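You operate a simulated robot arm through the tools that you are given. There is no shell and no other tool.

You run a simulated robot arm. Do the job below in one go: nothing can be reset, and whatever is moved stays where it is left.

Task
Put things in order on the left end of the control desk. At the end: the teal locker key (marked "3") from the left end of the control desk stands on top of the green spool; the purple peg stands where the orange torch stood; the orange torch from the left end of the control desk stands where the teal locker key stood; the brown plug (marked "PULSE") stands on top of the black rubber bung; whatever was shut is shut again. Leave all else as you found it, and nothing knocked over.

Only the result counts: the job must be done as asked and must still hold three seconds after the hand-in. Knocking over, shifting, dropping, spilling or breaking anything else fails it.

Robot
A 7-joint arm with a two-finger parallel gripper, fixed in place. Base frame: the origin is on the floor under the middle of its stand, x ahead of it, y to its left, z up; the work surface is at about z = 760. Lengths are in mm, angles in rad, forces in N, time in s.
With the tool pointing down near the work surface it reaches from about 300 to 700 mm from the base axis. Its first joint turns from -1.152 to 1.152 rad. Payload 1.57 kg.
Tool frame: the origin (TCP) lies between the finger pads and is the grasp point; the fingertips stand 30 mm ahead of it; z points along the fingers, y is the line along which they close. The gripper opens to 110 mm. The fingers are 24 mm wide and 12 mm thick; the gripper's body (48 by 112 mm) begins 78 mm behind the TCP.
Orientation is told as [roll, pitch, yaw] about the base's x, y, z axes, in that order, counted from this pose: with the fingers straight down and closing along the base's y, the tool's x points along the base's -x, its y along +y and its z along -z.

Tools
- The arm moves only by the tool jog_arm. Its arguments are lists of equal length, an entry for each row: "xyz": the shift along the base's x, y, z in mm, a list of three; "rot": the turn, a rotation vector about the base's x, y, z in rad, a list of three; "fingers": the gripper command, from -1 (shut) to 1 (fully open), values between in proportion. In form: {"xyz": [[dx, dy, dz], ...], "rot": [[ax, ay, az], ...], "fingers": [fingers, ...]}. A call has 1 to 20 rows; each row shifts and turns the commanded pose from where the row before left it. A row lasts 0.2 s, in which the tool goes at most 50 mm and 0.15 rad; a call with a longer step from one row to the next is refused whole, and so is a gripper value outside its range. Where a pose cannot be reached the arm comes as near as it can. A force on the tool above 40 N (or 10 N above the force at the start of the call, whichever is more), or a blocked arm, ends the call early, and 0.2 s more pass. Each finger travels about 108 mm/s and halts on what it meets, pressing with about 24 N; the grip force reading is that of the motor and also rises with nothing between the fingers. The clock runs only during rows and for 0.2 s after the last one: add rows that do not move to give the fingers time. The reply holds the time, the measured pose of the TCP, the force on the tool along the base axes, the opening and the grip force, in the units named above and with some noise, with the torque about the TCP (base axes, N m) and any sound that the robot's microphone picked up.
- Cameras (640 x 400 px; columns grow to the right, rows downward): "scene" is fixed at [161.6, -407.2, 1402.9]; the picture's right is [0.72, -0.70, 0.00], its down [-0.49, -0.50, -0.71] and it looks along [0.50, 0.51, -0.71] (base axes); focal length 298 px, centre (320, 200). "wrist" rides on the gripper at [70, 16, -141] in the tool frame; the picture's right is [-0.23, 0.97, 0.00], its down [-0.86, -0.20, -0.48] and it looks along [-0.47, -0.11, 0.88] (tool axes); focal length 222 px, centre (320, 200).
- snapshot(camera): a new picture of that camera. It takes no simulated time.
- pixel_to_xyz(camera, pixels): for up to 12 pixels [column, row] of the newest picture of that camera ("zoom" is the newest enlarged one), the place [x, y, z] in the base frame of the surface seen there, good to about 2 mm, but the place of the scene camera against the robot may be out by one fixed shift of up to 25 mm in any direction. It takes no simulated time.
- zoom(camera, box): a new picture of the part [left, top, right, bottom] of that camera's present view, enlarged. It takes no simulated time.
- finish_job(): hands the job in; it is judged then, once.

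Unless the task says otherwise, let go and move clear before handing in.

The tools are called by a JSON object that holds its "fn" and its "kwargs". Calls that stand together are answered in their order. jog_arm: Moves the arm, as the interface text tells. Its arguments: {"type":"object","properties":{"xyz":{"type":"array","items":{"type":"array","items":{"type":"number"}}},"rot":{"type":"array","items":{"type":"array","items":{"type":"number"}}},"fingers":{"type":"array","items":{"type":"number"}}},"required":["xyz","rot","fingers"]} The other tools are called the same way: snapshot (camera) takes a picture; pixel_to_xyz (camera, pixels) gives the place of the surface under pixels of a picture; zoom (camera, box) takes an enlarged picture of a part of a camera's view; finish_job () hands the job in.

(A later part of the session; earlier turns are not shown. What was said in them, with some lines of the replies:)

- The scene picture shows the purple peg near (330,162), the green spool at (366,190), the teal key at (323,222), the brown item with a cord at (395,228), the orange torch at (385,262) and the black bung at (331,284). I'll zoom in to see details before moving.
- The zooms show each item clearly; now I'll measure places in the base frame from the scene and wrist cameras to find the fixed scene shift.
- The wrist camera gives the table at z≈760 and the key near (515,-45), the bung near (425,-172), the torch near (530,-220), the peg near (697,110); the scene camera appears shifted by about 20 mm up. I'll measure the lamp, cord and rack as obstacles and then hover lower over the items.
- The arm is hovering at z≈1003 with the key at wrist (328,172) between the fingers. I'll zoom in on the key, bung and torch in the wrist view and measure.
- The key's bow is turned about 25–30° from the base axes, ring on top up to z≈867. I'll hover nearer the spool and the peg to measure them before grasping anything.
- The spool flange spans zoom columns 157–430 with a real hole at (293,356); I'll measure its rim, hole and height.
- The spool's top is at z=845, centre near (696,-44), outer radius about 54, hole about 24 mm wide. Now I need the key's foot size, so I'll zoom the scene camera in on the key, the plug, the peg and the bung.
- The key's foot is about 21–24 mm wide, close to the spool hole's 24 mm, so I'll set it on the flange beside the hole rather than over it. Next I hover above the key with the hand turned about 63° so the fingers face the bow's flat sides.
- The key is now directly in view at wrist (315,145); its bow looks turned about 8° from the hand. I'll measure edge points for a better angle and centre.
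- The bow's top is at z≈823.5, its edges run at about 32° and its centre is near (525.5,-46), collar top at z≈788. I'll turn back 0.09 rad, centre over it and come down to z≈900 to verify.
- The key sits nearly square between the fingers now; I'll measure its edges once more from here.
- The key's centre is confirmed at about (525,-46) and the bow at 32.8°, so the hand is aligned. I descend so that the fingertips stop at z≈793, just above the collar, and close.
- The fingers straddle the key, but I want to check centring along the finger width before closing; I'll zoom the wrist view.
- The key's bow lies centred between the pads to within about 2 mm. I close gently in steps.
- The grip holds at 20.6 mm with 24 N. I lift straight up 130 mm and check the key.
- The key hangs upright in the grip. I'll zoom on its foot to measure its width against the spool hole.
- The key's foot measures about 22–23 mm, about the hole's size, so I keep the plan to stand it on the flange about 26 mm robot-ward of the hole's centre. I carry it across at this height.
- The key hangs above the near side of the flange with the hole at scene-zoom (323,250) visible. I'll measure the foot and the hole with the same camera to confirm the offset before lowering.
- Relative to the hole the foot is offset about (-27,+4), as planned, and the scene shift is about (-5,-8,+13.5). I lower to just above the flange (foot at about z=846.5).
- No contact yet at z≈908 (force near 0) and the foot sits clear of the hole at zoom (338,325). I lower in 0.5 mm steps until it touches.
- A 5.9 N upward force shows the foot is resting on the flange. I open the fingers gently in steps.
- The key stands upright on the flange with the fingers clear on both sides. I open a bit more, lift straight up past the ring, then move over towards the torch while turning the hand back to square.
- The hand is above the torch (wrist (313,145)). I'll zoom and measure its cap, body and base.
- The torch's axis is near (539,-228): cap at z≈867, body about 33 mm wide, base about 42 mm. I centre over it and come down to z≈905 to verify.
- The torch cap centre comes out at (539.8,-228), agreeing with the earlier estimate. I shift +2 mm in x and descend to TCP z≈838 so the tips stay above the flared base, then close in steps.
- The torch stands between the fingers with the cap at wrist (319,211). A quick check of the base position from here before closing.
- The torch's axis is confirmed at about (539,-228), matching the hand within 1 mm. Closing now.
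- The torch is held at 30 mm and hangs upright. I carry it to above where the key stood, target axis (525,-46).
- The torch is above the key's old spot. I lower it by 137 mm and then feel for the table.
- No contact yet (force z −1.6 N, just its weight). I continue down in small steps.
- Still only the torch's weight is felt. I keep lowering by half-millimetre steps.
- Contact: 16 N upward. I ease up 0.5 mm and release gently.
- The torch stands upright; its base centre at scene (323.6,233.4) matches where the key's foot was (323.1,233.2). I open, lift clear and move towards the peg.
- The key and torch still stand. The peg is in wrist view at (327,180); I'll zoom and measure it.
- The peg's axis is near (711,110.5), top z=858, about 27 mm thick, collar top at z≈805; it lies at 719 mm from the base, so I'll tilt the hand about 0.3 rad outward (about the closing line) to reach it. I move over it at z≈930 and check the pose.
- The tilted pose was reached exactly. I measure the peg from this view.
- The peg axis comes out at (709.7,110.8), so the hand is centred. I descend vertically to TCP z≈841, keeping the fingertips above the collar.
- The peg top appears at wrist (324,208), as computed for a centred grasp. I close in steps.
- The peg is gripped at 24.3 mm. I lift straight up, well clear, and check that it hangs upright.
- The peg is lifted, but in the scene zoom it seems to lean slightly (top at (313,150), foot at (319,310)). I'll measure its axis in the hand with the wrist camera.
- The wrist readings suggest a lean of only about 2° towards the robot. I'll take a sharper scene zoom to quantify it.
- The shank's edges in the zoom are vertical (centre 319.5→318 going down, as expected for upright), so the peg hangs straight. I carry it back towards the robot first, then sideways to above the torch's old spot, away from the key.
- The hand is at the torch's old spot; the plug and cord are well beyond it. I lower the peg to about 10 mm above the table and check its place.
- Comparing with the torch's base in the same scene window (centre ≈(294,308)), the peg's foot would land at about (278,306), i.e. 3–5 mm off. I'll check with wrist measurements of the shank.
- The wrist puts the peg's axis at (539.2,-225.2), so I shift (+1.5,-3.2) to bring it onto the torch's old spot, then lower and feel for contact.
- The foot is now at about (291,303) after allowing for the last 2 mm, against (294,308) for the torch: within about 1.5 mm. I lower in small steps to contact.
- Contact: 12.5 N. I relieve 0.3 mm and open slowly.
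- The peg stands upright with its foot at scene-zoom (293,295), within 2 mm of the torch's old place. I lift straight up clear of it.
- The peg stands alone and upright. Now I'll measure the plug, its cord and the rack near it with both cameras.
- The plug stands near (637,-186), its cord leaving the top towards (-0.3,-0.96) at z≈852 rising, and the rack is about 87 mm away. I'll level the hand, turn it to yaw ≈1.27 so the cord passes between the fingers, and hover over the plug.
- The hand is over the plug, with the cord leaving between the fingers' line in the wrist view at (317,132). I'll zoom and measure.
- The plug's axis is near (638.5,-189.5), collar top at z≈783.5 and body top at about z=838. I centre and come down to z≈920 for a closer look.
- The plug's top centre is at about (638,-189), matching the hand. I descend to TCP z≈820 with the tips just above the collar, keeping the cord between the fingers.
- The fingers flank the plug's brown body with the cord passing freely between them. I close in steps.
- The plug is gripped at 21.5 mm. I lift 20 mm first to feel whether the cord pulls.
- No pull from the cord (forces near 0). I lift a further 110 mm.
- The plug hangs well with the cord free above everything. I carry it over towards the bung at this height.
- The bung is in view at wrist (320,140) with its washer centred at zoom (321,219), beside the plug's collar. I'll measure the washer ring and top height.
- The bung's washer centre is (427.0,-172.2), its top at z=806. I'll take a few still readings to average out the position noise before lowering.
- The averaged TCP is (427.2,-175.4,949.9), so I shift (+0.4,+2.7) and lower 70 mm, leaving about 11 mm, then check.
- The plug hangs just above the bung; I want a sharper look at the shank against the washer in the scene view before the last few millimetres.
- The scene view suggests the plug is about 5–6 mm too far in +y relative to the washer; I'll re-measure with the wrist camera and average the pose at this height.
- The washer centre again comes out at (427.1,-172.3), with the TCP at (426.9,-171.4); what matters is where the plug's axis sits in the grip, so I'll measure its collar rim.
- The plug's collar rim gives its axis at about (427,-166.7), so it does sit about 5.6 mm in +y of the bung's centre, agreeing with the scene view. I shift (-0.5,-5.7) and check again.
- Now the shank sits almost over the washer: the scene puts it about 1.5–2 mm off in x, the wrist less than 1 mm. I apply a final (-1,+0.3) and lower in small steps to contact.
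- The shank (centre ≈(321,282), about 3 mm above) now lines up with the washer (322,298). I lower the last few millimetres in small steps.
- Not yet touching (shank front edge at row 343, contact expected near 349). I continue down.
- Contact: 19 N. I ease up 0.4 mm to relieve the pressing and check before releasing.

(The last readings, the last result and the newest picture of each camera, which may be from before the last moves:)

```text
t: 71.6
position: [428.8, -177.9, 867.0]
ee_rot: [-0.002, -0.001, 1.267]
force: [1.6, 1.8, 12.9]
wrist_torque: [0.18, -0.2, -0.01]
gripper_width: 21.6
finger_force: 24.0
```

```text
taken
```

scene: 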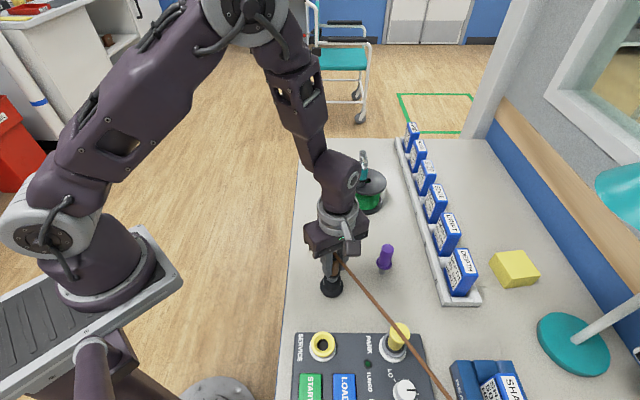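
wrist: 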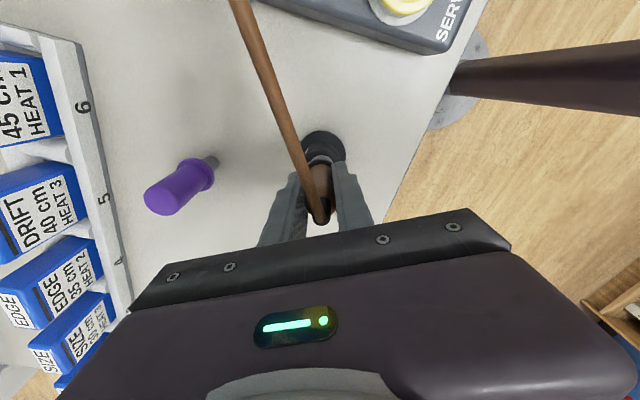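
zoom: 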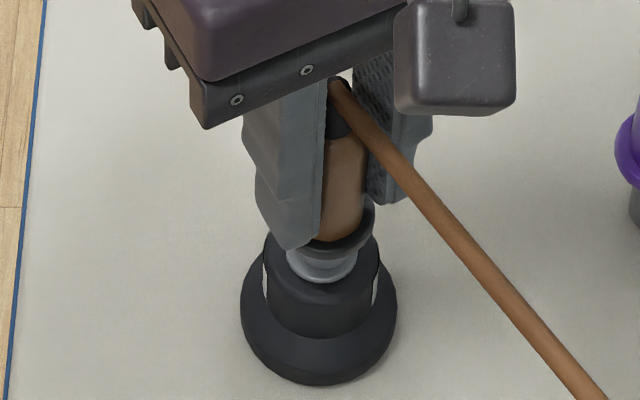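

The plug rests on the washer, slight preload of 13 N. The cord now passes near the yellow PARK knob at scene (398,335), so I'll check the clearance there.

{"fn": "zoom", "kwargs": {"camera": "scene", "box": [340, 280, 500, 400]}}

{"fn": "pixel_to_xyz", "kwargs": {"camera": "scene", "pixels": [[340, 258], [350, 271], [370, 294], [385, 311], [405, 335], [420, 355], [440, 382], [450, 396], [396, 337], [395, 330], [392, 345], [480, 375]]}}

```text
3.33 times, centred on (420, 340) of scene
```

zoom: 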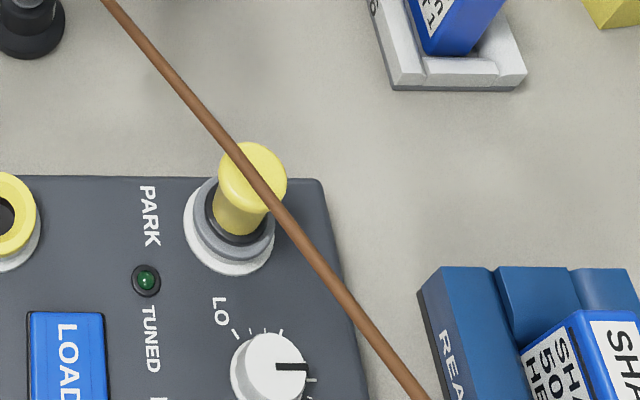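

```text
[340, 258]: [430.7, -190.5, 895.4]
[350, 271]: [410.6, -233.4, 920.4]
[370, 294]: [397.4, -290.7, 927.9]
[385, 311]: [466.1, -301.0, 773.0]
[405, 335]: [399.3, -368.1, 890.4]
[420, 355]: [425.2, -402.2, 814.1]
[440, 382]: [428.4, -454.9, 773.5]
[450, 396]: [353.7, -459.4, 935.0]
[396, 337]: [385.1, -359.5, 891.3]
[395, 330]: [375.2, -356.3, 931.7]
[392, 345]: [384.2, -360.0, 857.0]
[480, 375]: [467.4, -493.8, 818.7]
```

The cord passes about 40 mm above the PARK knob, so it is clear. I relieve the remaining preload a little and open very gently.

{"fn": "jog_arm", "kwargs": {"xyz": [[0, 0, 0.5], [0, 0, 0], [0, 0, 0]], "rot": [[0, 0, 0], [0, 0, 0], [0, 0, 0]], "fingers": [-1, -1, -1]}}

```text
t: 72.4
position: [427.3, -177.6, 867.9]
ee_rot: [0.003, 0.001, 1.27]
force: [1.0, 0.7, 0.5]
wrist_torque: [0.03, -0.02, -0.01]
gripper_width: 21.6
finger_force: 23.8
```

The preload is gone with the plug just resting. I open slowly.

{"fn": "jog_arm", "kwargs": {"xyz": [[0, 0, -0.2], [0, 0, 0], [0, 0, 0], [0, 0, 0], [0, 0, 0], [0, 0, 0], [0, 0, 0], [0, 0, 0]], "rot": [[0, 0, 0], [0, 0, 0], [0, 0, 0], [0, 0, 0], [0, 0, 0], [0, 0, 0], [0, 0, 0], [0, 0, 0]], "fingers": [-1, -0.62, -0.59, -0.56, -0.5, -0.4, -0.25, -0.1]}}

{"fn": "snapshot", "kwargs": {"camera": "scene"}}

{"fn": "zoom", "kwargs": {"camera": "scene", "box": [308, 240, 356, 300]}}

{"fn": "snapshot", "kwargs": {"camera": "wrist"}}

{"fn": "zoom", "kwargs": {"camera": "wrist", "box": [240, 120, 400, 220]}}

```text
t: 74.2
position: [428.2, -177.7, 868.3]
ee_rot: [-0.001, 0.0, 1.271]
force: [-0.9, -0.3, -0.8]
wrist_torque: [-0.01, -0.01, -0.01]
gripper_width: 49.4
finger_force: 0.1
```

```text
taken
```

scene: 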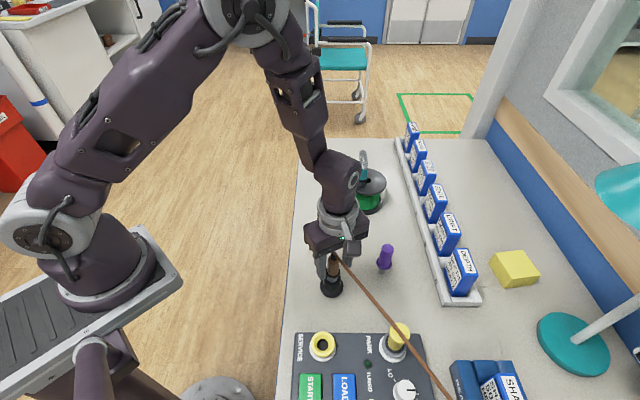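

```text
6.67 times, centred on (332, 270) of scene
```

zoom: 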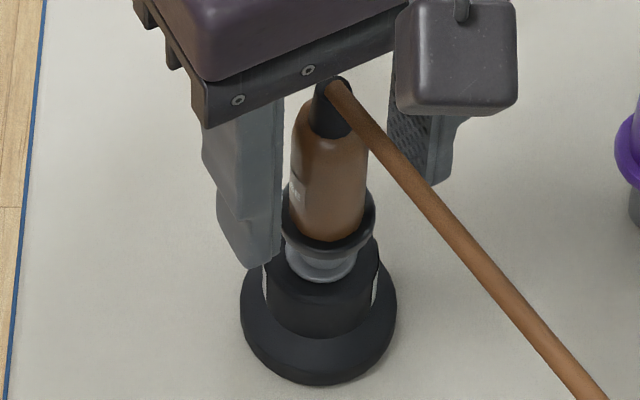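

```text
taken
```

wrist: 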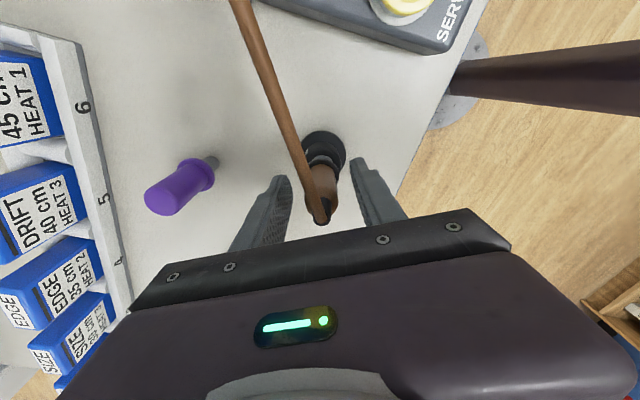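

```text
4.00 times, centred on (320, 170) of wrist
```

zoom: 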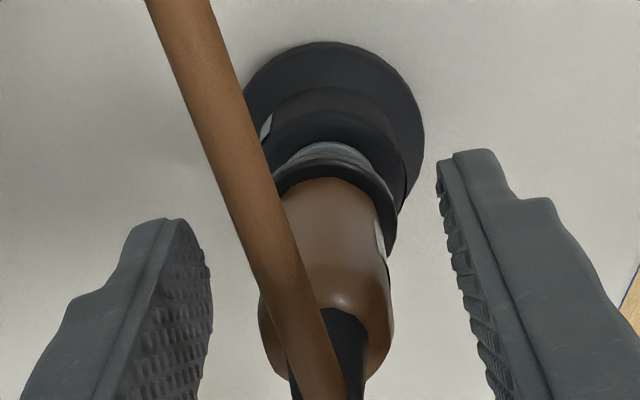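

The plug stands upright on the bung and the cord runs free between the fingers. I open a little more and lift straight up, well clear of the cord.

{"fn": "jog_arm", "kwargs": {"xyz": [[0, 0, 0], [0, 0, 8], [0, 0, 15], [0, 0, 25], [0, 0, 35], [0, 0, 40], [0, 0, 40], [0, 0, 20], [0, 0, 0]], "rot": [[0, 0, 0], [0, 0, 0], [0, 0, 0], [0, 0, 0], [0, 0, 0], [0, 0, 0], [0, 0, 0], [0, 0, 0], [0, 0, 0]], "fingers": [0.1, 0.1, 0.1, 0.1, 0.1, 0.1, 0.1, 0.1, 0.1]}}

{"fn": "snapshot", "kwargs": {"camera": "scene"}}

{"fn": "snapshot", "kwargs": {"camera": "wrist"}}

{"fn": "zoom", "kwargs": {"camera": "scene", "box": [290, 220, 450, 320]}}

```text
t: 76.2
position: [426.3, -178.3, 1050.0]
ee_rot: [0.0, 0.0, 1.269]
force: [0.0, 0.1, 0.1]
wrist_torque: [0.01, 0.02, 0.03]
gripper_width: 60.5
finger_force: 0.2
```

```text
taken
```

scene: 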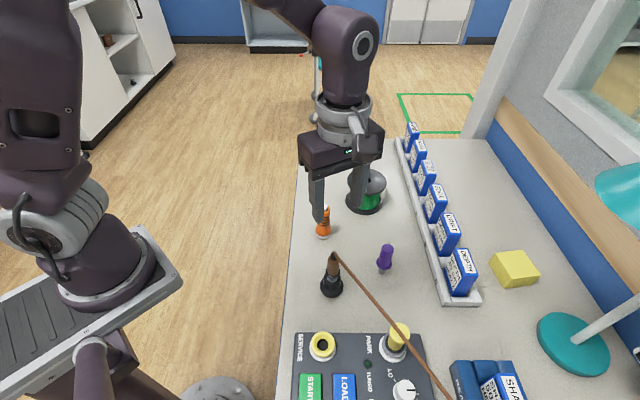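

```text
taken
```

wrist: 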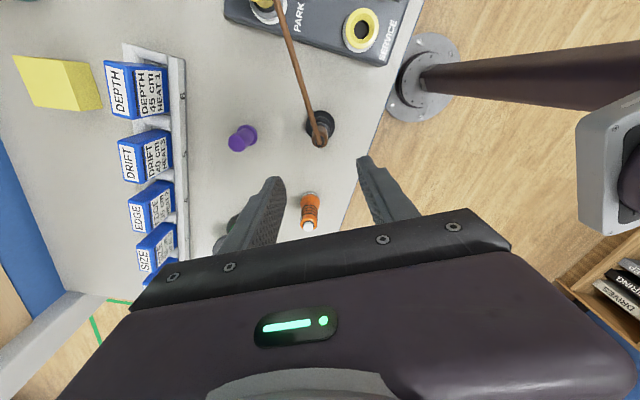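

```text
4.00 times, centred on (370, 270) of scene
```

zoom: 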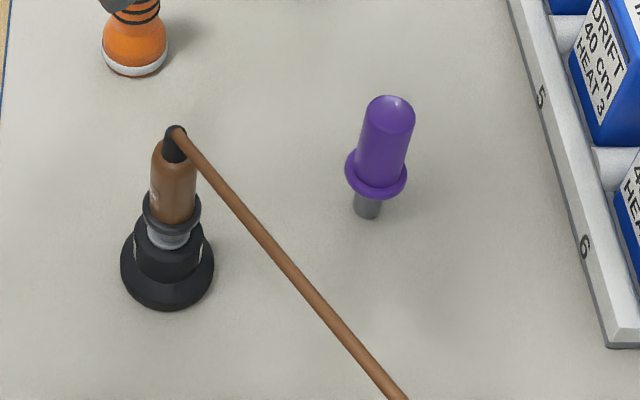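

The plug, peg and torch all stand upright after release. I move the arm up and back towards its starting place for a clear final look.

{"fn": "jog_arm", "kwargs": {"xyz": [[0, 10, 15], [0, 25, 20], [5, 35, 20], [5, 40, 5], [5, 40, 0], [5, 35, 0], [5, 20, 0], [5, 7, 0], [0, 0, 0]], "rot": [[0, 0, 0], [0, 0, -0.14], [0, 0, -0.14], [0, 0, -0.14], [0, 0, -0.14], [0, 0, -0.14], [0, 0, -0.14], [0, 0, -0.14], [0, 0, 0]], "fingers": [0.3, 0.5, 0.8, 1, 1, 1, 1, 1, 1]}}

{"fn": "snapshot", "kwargs": {"camera": "scene"}}

{"fn": "zoom", "kwargs": {"camera": "scene", "box": [280, 130, 440, 230]}}

{"fn": "zoom", "kwargs": {"camera": "scene", "box": [290, 200, 450, 300]}}

{"fn": "zoom", "kwargs": {"camera": "scene", "box": [280, 240, 640, 400]}}

{"fn": "snapshot", "kwargs": {"camera": "wrist"}}

```text
t: 78.2
position: [457.6, 36.3, 1110.3]
ee_rot: [0.0, 0.0, 0.288]
force: [0.0, 0.0, 0.2]
wrist_torque: [-0.01, 0.02, 0.01]
gripper_width: 110.3
finger_force: 0.1
```

```text
taken
```

scene: 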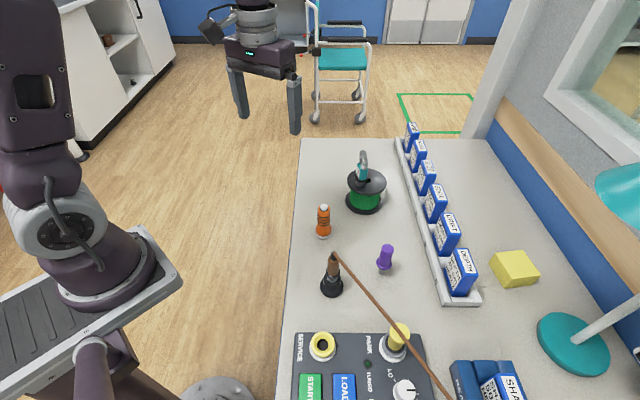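

```text
4.00 times, centred on (360, 180) of scene
```

zoom: 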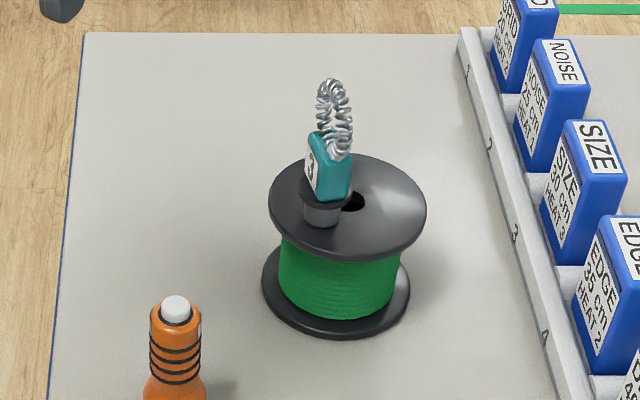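

```text
4.00 times, centred on (370, 250) of scene
```

zoom: 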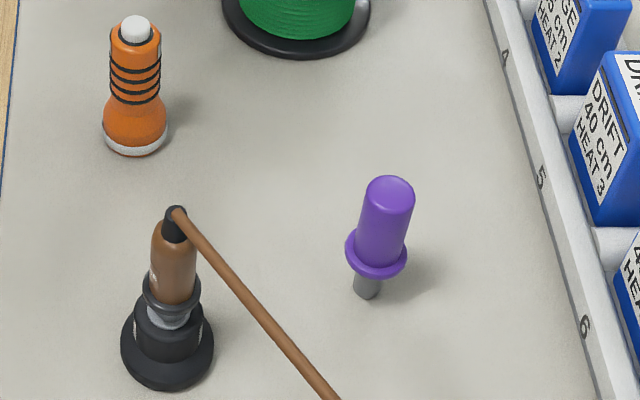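

```text
1.78 times, centred on (460, 320) of scene
```

zoom: 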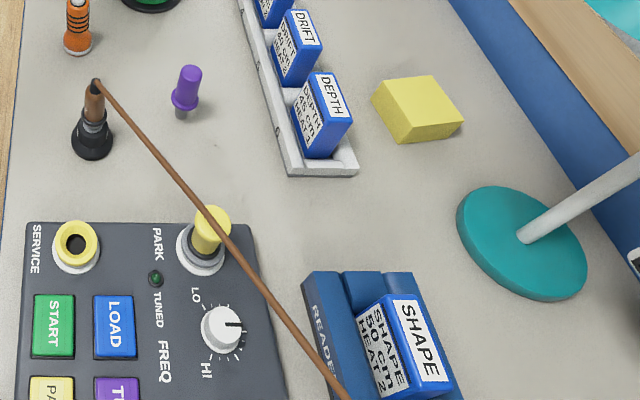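

```text
taken
```

wrist: 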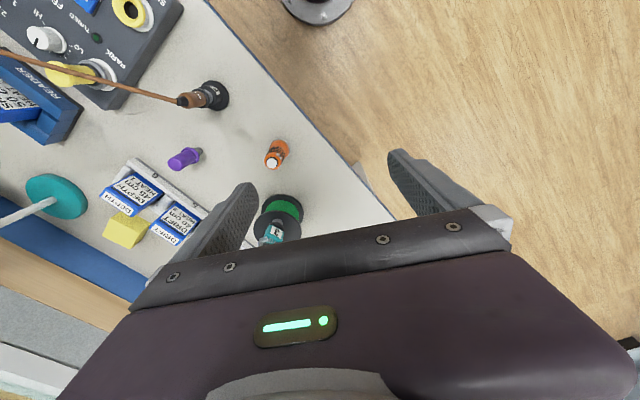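

The final pictures confirm the result. The key stands upright on the spool (zoom (325,200)), and the torch's base matches the key's old foot position (about (134,129) against (135,130)). The peg's foot matches the torch's old base centre (about (367,288) against (368,290)). The plug stands on the bung with its cord clear above the PARK knob. The bung, spool, rack and panel look unmoved, nothing was opened, and the arm is clear, so I hand the job in.

{"fn": "finish_job", "kwargs": {}}

```text
The job is handed in.
```

The job is handed in. In the last pictures all four items stood upright where they were asked for; I don't have the judge's result.

- **Teal key:** it stands on top of the green spool, on the flange about 26 mm towards the robot from the centre hole. Its foot is almost exactly the width of that hole, so I kept it off the hole to stop it dropping in or tilting.
- **Orange torch:** it stands where the key stood, within about 1–2 mm by the pictures.
- **Purple peg:** it stands where the torch stood, within about 2 mm by the pictures.
- **Brown plug:** it stands on the black bung. Its cord now runs towards the console and passes about 40 mm above the yellow PARK plug.

I opened nothing, so nothing needed shutting again. The spool, bung, card rack and console looked unmoved in the last pictures, and the arm was clear and the gripper empty at hand-in.
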